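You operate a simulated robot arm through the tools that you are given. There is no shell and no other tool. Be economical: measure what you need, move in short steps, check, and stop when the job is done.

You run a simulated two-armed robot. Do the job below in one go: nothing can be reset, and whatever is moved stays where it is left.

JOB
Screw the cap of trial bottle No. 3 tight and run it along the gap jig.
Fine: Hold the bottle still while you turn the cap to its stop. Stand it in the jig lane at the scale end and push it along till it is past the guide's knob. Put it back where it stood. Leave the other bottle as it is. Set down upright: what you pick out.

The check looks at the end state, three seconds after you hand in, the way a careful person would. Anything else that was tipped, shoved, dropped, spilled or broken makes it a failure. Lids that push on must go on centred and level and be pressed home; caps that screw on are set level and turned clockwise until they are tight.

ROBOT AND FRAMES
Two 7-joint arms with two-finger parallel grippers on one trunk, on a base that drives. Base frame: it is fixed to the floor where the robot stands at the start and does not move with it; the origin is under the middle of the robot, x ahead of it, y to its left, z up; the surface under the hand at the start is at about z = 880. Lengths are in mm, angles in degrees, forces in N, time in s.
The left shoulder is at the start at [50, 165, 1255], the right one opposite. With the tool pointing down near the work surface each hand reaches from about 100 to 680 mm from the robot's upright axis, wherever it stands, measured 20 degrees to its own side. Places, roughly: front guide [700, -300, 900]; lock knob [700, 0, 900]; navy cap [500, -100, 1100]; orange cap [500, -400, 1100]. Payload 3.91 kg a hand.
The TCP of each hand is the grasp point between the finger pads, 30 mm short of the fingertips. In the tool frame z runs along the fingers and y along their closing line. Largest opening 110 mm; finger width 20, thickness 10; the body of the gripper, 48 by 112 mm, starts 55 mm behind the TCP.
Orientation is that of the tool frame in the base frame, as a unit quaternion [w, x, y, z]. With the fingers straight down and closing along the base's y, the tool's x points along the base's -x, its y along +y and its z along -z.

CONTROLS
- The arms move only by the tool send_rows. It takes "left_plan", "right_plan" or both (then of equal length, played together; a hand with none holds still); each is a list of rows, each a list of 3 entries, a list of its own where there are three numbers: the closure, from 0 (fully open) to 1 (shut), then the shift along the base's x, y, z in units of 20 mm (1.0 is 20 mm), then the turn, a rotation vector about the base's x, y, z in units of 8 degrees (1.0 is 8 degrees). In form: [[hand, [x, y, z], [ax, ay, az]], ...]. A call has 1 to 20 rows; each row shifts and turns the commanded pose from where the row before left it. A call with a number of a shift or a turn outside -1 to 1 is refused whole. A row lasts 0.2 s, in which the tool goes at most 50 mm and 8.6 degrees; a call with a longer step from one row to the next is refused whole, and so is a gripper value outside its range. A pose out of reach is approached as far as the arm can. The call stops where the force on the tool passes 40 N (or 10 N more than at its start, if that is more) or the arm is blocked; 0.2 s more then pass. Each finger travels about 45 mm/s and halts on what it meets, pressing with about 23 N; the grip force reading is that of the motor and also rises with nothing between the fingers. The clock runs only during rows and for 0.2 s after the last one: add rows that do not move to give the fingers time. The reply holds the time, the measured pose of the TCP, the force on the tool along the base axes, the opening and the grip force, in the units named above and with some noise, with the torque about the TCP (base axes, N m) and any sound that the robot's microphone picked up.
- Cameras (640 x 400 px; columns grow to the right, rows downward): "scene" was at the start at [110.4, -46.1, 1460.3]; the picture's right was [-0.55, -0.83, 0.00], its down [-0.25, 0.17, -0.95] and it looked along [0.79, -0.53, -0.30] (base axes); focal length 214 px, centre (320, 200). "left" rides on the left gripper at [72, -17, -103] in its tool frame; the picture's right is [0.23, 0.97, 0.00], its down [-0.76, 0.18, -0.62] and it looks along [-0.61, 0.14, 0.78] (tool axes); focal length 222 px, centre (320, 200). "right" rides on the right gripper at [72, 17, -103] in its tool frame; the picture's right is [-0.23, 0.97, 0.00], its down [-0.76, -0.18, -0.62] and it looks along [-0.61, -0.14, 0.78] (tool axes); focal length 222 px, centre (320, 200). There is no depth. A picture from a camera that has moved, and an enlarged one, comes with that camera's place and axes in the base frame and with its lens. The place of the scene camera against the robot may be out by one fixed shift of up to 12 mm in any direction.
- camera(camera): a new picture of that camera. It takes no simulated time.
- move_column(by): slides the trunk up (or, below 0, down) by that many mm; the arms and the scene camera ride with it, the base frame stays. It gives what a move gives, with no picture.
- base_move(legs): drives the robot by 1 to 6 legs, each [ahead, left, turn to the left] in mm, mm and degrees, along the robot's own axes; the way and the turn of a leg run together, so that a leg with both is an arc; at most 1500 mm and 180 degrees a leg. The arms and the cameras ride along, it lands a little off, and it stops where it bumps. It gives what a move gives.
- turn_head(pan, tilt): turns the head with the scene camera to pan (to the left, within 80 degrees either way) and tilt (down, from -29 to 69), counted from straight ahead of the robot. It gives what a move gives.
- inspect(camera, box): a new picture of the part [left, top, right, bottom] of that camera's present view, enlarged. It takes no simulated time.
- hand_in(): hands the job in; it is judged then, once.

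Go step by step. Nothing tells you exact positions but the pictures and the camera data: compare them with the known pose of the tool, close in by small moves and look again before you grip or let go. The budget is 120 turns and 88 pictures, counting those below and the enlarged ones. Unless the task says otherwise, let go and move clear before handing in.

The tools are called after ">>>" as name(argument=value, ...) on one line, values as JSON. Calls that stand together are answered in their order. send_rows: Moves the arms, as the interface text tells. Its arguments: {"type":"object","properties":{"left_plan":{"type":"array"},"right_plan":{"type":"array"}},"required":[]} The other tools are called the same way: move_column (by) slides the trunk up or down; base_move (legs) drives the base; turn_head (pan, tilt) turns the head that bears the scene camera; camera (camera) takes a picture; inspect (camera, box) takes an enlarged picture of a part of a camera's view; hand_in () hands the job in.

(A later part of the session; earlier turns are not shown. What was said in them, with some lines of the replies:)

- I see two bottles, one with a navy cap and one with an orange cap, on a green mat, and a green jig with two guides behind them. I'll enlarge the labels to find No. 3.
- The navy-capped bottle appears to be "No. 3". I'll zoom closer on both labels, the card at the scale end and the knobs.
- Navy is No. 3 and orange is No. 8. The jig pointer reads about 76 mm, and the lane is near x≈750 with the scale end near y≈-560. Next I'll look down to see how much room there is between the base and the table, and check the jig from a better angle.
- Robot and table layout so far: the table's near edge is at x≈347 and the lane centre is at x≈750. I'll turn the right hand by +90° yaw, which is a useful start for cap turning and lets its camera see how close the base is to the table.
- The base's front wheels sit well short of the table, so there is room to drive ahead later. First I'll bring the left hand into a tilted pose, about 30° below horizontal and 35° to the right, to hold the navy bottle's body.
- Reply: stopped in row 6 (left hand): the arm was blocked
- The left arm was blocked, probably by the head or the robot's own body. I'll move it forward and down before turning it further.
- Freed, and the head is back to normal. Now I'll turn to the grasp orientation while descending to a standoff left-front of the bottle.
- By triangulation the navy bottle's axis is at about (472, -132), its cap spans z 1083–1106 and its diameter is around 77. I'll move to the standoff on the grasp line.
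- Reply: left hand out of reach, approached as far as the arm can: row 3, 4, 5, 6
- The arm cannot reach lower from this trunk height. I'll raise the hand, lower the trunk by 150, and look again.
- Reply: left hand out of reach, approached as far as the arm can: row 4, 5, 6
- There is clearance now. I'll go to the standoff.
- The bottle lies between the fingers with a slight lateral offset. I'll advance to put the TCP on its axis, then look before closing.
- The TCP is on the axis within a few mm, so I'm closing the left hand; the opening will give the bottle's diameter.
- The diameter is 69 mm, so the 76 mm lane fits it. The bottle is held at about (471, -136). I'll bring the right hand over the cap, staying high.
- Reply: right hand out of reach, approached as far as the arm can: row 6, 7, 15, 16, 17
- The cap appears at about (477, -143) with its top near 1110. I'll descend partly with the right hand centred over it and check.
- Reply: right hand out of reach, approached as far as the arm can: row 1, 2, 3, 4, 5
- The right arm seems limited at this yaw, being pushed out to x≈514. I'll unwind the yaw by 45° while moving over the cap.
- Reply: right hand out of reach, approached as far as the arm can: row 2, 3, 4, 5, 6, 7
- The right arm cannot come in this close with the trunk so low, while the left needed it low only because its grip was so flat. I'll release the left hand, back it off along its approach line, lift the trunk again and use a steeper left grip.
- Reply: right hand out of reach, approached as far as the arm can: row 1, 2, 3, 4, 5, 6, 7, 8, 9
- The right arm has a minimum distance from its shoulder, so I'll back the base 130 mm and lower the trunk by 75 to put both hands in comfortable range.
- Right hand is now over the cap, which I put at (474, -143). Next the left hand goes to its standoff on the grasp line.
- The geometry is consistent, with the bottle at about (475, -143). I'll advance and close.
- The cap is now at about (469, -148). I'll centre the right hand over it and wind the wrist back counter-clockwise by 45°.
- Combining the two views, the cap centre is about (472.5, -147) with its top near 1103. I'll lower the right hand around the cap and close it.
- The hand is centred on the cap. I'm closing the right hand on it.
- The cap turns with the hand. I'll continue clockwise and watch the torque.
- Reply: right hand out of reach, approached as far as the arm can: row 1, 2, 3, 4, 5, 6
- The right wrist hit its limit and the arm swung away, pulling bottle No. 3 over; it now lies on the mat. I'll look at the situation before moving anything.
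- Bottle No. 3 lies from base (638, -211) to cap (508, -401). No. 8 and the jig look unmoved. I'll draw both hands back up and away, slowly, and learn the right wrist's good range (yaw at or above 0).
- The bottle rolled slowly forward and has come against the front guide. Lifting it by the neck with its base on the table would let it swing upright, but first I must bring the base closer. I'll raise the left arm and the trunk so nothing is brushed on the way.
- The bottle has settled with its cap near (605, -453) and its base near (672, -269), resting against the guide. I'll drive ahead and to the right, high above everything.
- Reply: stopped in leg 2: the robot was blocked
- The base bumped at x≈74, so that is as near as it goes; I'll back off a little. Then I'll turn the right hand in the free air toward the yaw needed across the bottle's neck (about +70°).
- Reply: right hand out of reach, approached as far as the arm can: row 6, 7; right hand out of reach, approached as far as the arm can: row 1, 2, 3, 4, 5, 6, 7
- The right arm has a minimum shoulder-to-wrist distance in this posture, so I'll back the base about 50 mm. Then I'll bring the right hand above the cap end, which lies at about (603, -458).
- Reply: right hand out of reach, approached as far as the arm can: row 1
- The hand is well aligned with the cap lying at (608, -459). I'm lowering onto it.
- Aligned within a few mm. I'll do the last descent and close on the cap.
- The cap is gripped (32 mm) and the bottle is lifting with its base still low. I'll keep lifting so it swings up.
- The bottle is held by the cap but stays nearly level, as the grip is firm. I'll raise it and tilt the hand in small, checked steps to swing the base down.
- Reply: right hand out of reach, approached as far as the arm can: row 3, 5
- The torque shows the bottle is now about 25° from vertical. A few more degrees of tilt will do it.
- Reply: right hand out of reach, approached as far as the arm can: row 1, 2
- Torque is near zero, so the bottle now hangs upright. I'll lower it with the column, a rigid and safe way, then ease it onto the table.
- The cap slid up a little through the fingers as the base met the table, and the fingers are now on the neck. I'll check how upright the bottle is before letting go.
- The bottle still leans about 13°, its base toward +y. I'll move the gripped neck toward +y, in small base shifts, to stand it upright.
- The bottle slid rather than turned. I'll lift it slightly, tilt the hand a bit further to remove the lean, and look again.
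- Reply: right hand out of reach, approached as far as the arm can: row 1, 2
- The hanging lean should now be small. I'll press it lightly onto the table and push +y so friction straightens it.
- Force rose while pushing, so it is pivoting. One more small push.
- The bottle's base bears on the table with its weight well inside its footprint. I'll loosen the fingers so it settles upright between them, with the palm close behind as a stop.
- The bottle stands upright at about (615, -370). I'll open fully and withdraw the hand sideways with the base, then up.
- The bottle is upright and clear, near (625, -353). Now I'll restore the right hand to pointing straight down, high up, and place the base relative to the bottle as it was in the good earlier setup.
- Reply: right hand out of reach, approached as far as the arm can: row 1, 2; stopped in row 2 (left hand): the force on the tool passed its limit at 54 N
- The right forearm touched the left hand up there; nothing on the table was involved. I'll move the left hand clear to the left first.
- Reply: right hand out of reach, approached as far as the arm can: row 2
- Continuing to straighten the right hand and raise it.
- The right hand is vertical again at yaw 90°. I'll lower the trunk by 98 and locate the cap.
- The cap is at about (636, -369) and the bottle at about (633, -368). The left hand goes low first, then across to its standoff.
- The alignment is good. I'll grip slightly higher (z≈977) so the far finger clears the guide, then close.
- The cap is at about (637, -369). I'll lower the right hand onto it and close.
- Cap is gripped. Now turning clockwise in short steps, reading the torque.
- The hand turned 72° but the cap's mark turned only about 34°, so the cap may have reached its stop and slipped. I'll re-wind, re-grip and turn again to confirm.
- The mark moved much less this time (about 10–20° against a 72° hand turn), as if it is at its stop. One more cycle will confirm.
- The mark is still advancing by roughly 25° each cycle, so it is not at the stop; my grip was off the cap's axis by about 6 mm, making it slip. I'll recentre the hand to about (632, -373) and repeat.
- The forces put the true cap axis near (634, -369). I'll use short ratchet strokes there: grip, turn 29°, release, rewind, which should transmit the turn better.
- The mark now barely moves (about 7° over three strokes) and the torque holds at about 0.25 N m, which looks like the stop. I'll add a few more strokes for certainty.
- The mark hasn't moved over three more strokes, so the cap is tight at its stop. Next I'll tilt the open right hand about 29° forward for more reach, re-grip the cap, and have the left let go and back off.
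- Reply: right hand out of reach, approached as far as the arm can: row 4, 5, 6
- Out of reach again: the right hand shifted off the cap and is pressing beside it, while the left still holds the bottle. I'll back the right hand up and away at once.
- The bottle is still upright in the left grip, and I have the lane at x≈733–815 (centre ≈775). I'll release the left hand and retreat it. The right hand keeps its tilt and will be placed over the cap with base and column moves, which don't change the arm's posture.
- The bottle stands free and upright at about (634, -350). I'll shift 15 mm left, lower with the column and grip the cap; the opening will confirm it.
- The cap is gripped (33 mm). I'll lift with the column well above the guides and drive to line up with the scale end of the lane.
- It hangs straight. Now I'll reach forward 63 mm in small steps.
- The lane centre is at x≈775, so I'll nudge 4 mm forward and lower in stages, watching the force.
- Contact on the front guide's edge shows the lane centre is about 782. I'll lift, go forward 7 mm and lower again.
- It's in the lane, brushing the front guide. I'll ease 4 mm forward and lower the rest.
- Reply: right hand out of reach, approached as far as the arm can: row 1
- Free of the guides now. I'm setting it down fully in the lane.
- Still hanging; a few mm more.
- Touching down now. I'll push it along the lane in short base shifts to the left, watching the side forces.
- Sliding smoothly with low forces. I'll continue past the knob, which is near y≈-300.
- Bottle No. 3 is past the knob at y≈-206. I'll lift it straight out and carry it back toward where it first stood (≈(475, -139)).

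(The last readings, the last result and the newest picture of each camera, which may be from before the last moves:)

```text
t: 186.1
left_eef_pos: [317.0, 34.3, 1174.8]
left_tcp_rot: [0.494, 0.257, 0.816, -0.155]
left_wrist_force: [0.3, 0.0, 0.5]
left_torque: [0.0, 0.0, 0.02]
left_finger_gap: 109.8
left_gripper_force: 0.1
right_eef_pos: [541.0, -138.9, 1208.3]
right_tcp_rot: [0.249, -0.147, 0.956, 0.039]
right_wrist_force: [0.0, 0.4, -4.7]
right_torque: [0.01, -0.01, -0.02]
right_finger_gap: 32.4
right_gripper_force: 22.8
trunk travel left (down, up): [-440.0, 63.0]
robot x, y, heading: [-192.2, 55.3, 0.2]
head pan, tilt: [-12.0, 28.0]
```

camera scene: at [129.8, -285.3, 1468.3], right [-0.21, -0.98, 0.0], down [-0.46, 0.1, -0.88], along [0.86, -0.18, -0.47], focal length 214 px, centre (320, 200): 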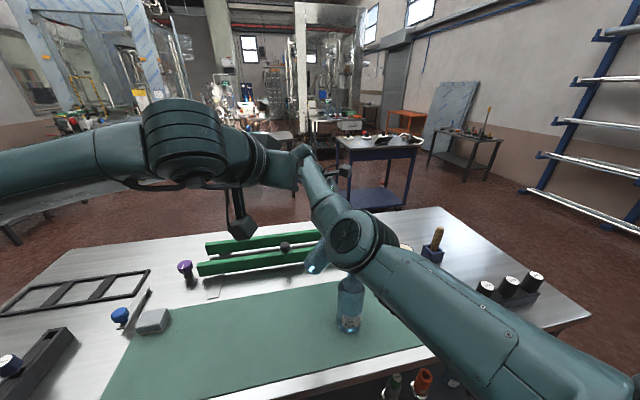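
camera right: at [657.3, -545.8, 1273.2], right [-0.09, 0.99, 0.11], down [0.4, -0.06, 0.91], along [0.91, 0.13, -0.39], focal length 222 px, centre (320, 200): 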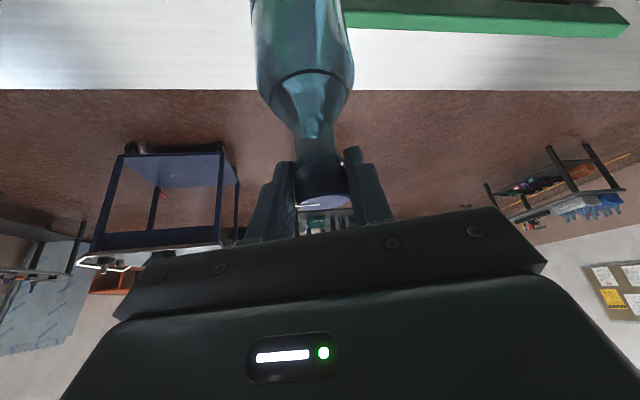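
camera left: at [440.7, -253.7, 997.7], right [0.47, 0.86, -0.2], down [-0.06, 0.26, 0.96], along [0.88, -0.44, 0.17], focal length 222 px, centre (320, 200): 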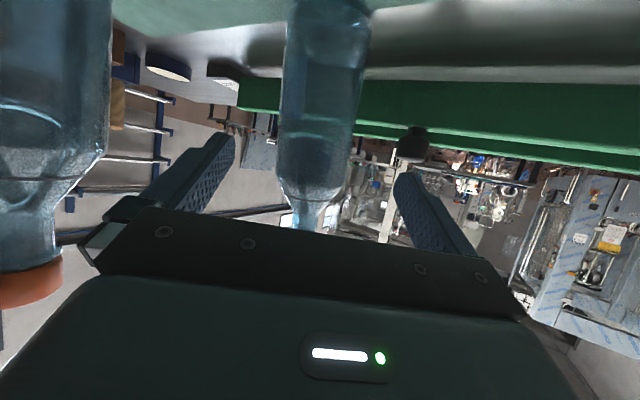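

At (541, -139). I'll back up 66 mm more and lower in stages.

>>> base_move(legs=[[-66, 0, 0]])

>>> move_column(by=-110)

>>> camera(camera="right")

```text
t: 187.1
left_eef_pos: [250.5, 33.8, 1175.4]
left_tcp_rot: [0.493, 0.258, 0.816, -0.156]
left_wrist_force: [-0.3, 0.6, -0.4]
left_torque: [0.02, -0.02, -0.01]
left_finger_gap: 110.2
left_gripper_force: 0.0
right_eef_pos: [474.1, -141.7, 1209.1]
right_tcp_rot: [0.25, -0.145, 0.957, 0.039]
right_wrist_force: [-0.5, -0.2, -5.3]
right_torque: [-0.02, -0.01, 0.0]
right_finger_gap: 32.9
right_gripper_force: 22.7
trunk travel left (down, up): [-440.0, 63.0]
robot x, y, heading: [-254.0, 52.9, 0.1]
head pan, tilt: [-12.0, 28.0]
```

```text
t: 188.5
left_eef_pos: [250.2, 34.5, 1064.7]
left_tcp_rot: [0.492, 0.257, 0.817, -0.156]
left_wrist_force: [0.4, 0.7, 0.4]
left_torque: [-0.01, 0.01, 0.04]
left_finger_gap: 110.2
left_gripper_force: 0.0
right_eef_pos: [473.2, -142.9, 1098.6]
right_tcp_rot: [0.248, -0.146, 0.957, 0.038]
right_wrist_force: [0.3, 0.4, -5.3]
right_torque: [-0.04, -0.01, 0.03]
right_finger_gap: 32.6
right_gripper_force: 23.1
trunk travel left (down, up): [-330.0, 173.0]
robot x, y, heading: [-255.3, 53.4, -0.2]
head pan, tilt: [-12.0, 28.0]
```

```text
1 pictures are left
camera right: at [360.9, -159.3, 1151.9], right [-0.1, 0.99, 0.11], down [0.4, -0.06, 0.91], along [0.91, 0.14, -0.39], focal length 222 px, centre (320, 200)
```

right: 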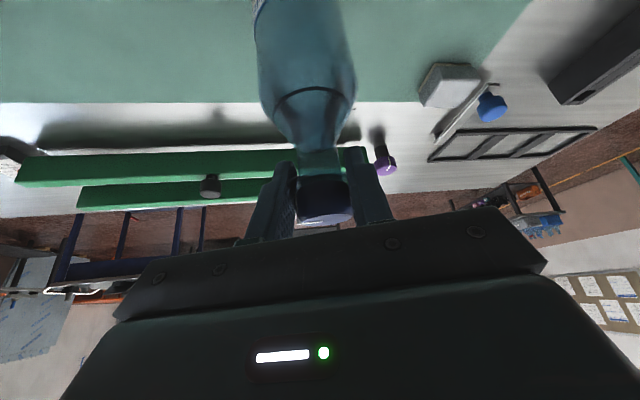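

The place looks right and the jig is intact. I'll make a small correction, then touch down gently.

>>> send_rows(right_plan=[[1, [0.15, 0.1, 0], [0, 0, 0]], [1, [0, 0, 0], [0, 0, 0]]])

>>> move_column(by=-7)

>>> move_column(by=-2)

```text
t: 189.1
left_eef_pos: [251.9, 34.0, 1065.8]
left_tcp_rot: [0.492, 0.258, 0.816, -0.157]
left_wrist_force: [0.4, 0.4, 0.7]
left_torque: [0.0, 0.04, 0.03]
left_finger_gap: 110.1
left_gripper_force: 0.0
right_eef_pos: [474.0, -139.2, 1096.1]
right_tcp_rot: [0.248, -0.147, 0.957, 0.04]
right_wrist_force: [0.4, -0.5, -6.1]
right_torque: [-0.01, -0.02, -0.03]
right_finger_gap: 32.8
right_gripper_force: 22.8
trunk travel left (down, up): [-330.0, 173.0]
robot x, y, heading: [-258.4, 52.5, 0.1]
head pan, tilt: [-12.0, 28.0]
```

```text
t: 189.7
left_eef_pos: [249.2, 33.0, 1060.5]
left_tcp_rot: [0.494, 0.257, 0.816, -0.156]
left_wrist_force: [-0.2, 1.1, 0.6]
left_torque: [-0.01, 0.02, -0.01]
left_finger_gap: 109.9
left_gripper_force: 0.0
right_eef_pos: [474.6, -140.4, 1091.5]
right_tcp_rot: [0.25, -0.147, 0.956, 0.038]
right_wrist_force: [-0.5, -1.0, 4.2]
right_torque: [-0.13, -0.06, 0.03]
right_finger_gap: 32.6
right_gripper_force: 22.8
trunk travel left (down, up): [-323.0, 180.0]
robot x, y, heading: [-258.2, 51.7, 0.1]
head pan, tilt: [-12.0, 28.0]
```

```text
t: 190.2
left_eef_pos: [249.3, 34.5, 1056.6]
left_tcp_rot: [0.494, 0.257, 0.816, -0.155]
left_wrist_force: [0.5, 0.5, -0.8]
left_torque: [-0.03, -0.01, 0.0]
left_finger_gap: 110.0
left_gripper_force: 0.0
right_eef_pos: [472.8, -138.8, 1091.4]
right_tcp_rot: [0.253, -0.146, 0.956, 0.038]
right_wrist_force: [0.5, -1.8, 17.0]
right_torque: [-0.01, -0.33, -0.02]
right_finger_gap: 32.8
right_gripper_force: 23.2
trunk travel left (down, up): [-321.0, 182.0]
robot x, y, heading: [-256.4, 54.5, 0.1]
head pan, tilt: [-12.0, 28.0]
```

Firmly on the mat. I'll ease the pressure, open slowly and rise.

>>> move_column(by=2)

>>> send_rows(right_plan=[[0.68, [0, 0, 0], [0, 0, 0]], [0.62, [0, 0, 0], [0, 0, 0]], [0.5, [0, 0, 0], [0, 0, 0]], [0.2, [0, 0, 0], [0, 0, 0]], [0, [0, 0, 0], [0, 0, 0]], [0, [0, 0, 0], [0, 0, 0]], [0, [0, 0, 0], [0, 0, 0]]])

>>> move_column(by=90)

>>> base_move(legs=[[-40, 0, 0]])

>>> camera(camera="scene")

```text
t: 190.7
left_eef_pos: [250.6, 34.1, 1059.7]
left_tcp_rot: [0.493, 0.258, 0.816, -0.155]
left_wrist_force: [0.0, -0.5, 0.5]
left_torque: [0.0, -0.02, -0.03]
left_finger_gap: 110.0
left_gripper_force: 0.1
right_eef_pos: [473.8, -139.7, 1092.1]
right_tcp_rot: [0.25, -0.146, 0.956, 0.038]
right_wrist_force: [1.8, -0.4, 13.9]
right_torque: [0.13, -0.54, -0.01]
right_finger_gap: 32.6
right_gripper_force: 22.9
trunk travel left (down, up): [-323.0, 180.0]
robot x, y, heading: [-253.9, 51.9, 0.4]
head pan, tilt: [-12.0, 28.0]
```

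```text
t: 192.3
left_eef_pos: [250.3, 34.0, 1058.2]
left_tcp_rot: [0.493, 0.257, 0.817, -0.155]
left_wrist_force: [0.9, -0.7, 0.0]
left_torque: [0.02, 0.0, -0.02]
left_finger_gap: 109.9
left_gripper_force: 0.1
right_eef_pos: [474.1, -140.1, 1089.7]
right_tcp_rot: [0.249, -0.146, 0.957, 0.039]
right_wrist_force: [0.2, -1.3, -0.5]
right_torque: [0.06, -0.01, -0.01]
right_finger_gap: 110.0
right_gripper_force: 0.1
trunk travel left (down, up): [-323.0, 180.0]
robot x, y, heading: [-254.7, 52.3, -0.3]
head pan, tilt: [-12.0, 28.0]
```

```text
t: 193.6
left_eef_pos: [250.1, 34.0, 1148.1]
left_tcp_rot: [0.492, 0.257, 0.817, -0.155]
left_wrist_force: [0.5, 0.3, 0.2]
left_torque: [-0.02, -0.01, 0.06]
left_finger_gap: 110.0
left_gripper_force: 0.0
right_eef_pos: [474.3, -139.2, 1179.9]
right_tcp_rot: [0.249, -0.145, 0.957, 0.038]
right_wrist_force: [0.8, -0.3, 0.4]
right_torque: [-0.02, -0.02, 0.0]
right_finger_gap: 110.0
right_gripper_force: 0.1
trunk travel left (down, up): [-414.0, 90.0]
robot x, y, heading: [-254.0, 57.7, 0.1]
head pan, tilt: [-12.0, 28.0]
```

```text
t: 194.5
left_eef_pos: [209.9, 34.1, 1148.5]
left_tcp_rot: [0.494, 0.256, 0.817, -0.154]
left_wrist_force: [-0.8, -0.3, 0.1]
left_torque: [-0.04, 0.04, 0.01]
left_finger_gap: 109.5
left_gripper_force: 0.1
right_eef_pos: [433.8, -139.1, 1180.2]
right_tcp_rot: [0.249, -0.146, 0.957, 0.038]
right_wrist_force: [0.3, -0.8, 0.5]
right_torque: [-0.02, -0.02, 0.01]
right_finger_gap: 110.2
right_gripper_force: 0.0
trunk travel left (down, up): [-414.0, 90.0]
robot x, y, heading: [-297.1, 57.4, 0.0]
head pan, tilt: [-12.0, 28.0]
```

```text
0 pictures are left
camera scene: at [-175.2, 41.4, 1382.0], right [-0.21, -0.98, 0.0], down [-0.46, 0.1, -0.88], along [0.86, -0.18, -0.47], focal length 214 px, centre (320, 200)
```

scene: 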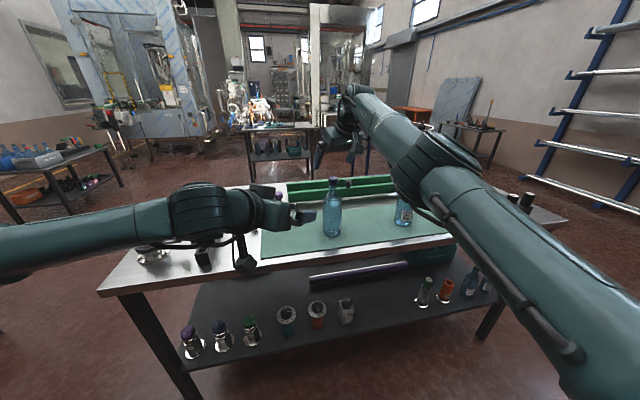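

Both bottles stand upright, No. 3 is back at its place with its cap tight, the jig is intact, and both hands are open and clear. Handing in.

>>> hand_in()

```text
The job is handed in.
```

I handed the job in with bottle No. 3's cap tight and the bottle run down the jig lane, but I knocked it over once along the way.

- **Tip-over:** while I was turning the cap, the right arm hit its limit and pulled No. 3 onto its side. It rolled against the front guide of the jig. I stood it up again and saw no sign of a spill, and No. 8 and the jig looked unmoved.
- **Cap:** the left hand held the bottle while the right turned the cap. In the last three strokes the mark stopped moving while the resistance stayed the same, so I take it to be at its stop.
- **Jig:** I lowered No. 3 into the lane at the scale end. On the first try it touched the front guide, so I lifted it and re-centred. I then slid it about 325 mm, past the knob, still holding it by the cap.
- **End state:** No. 3 stands upright within about a centimetre of where it started, as near as I could measure. No. 8 is upright and I never gripped or moved it. Both hands are open and clear.
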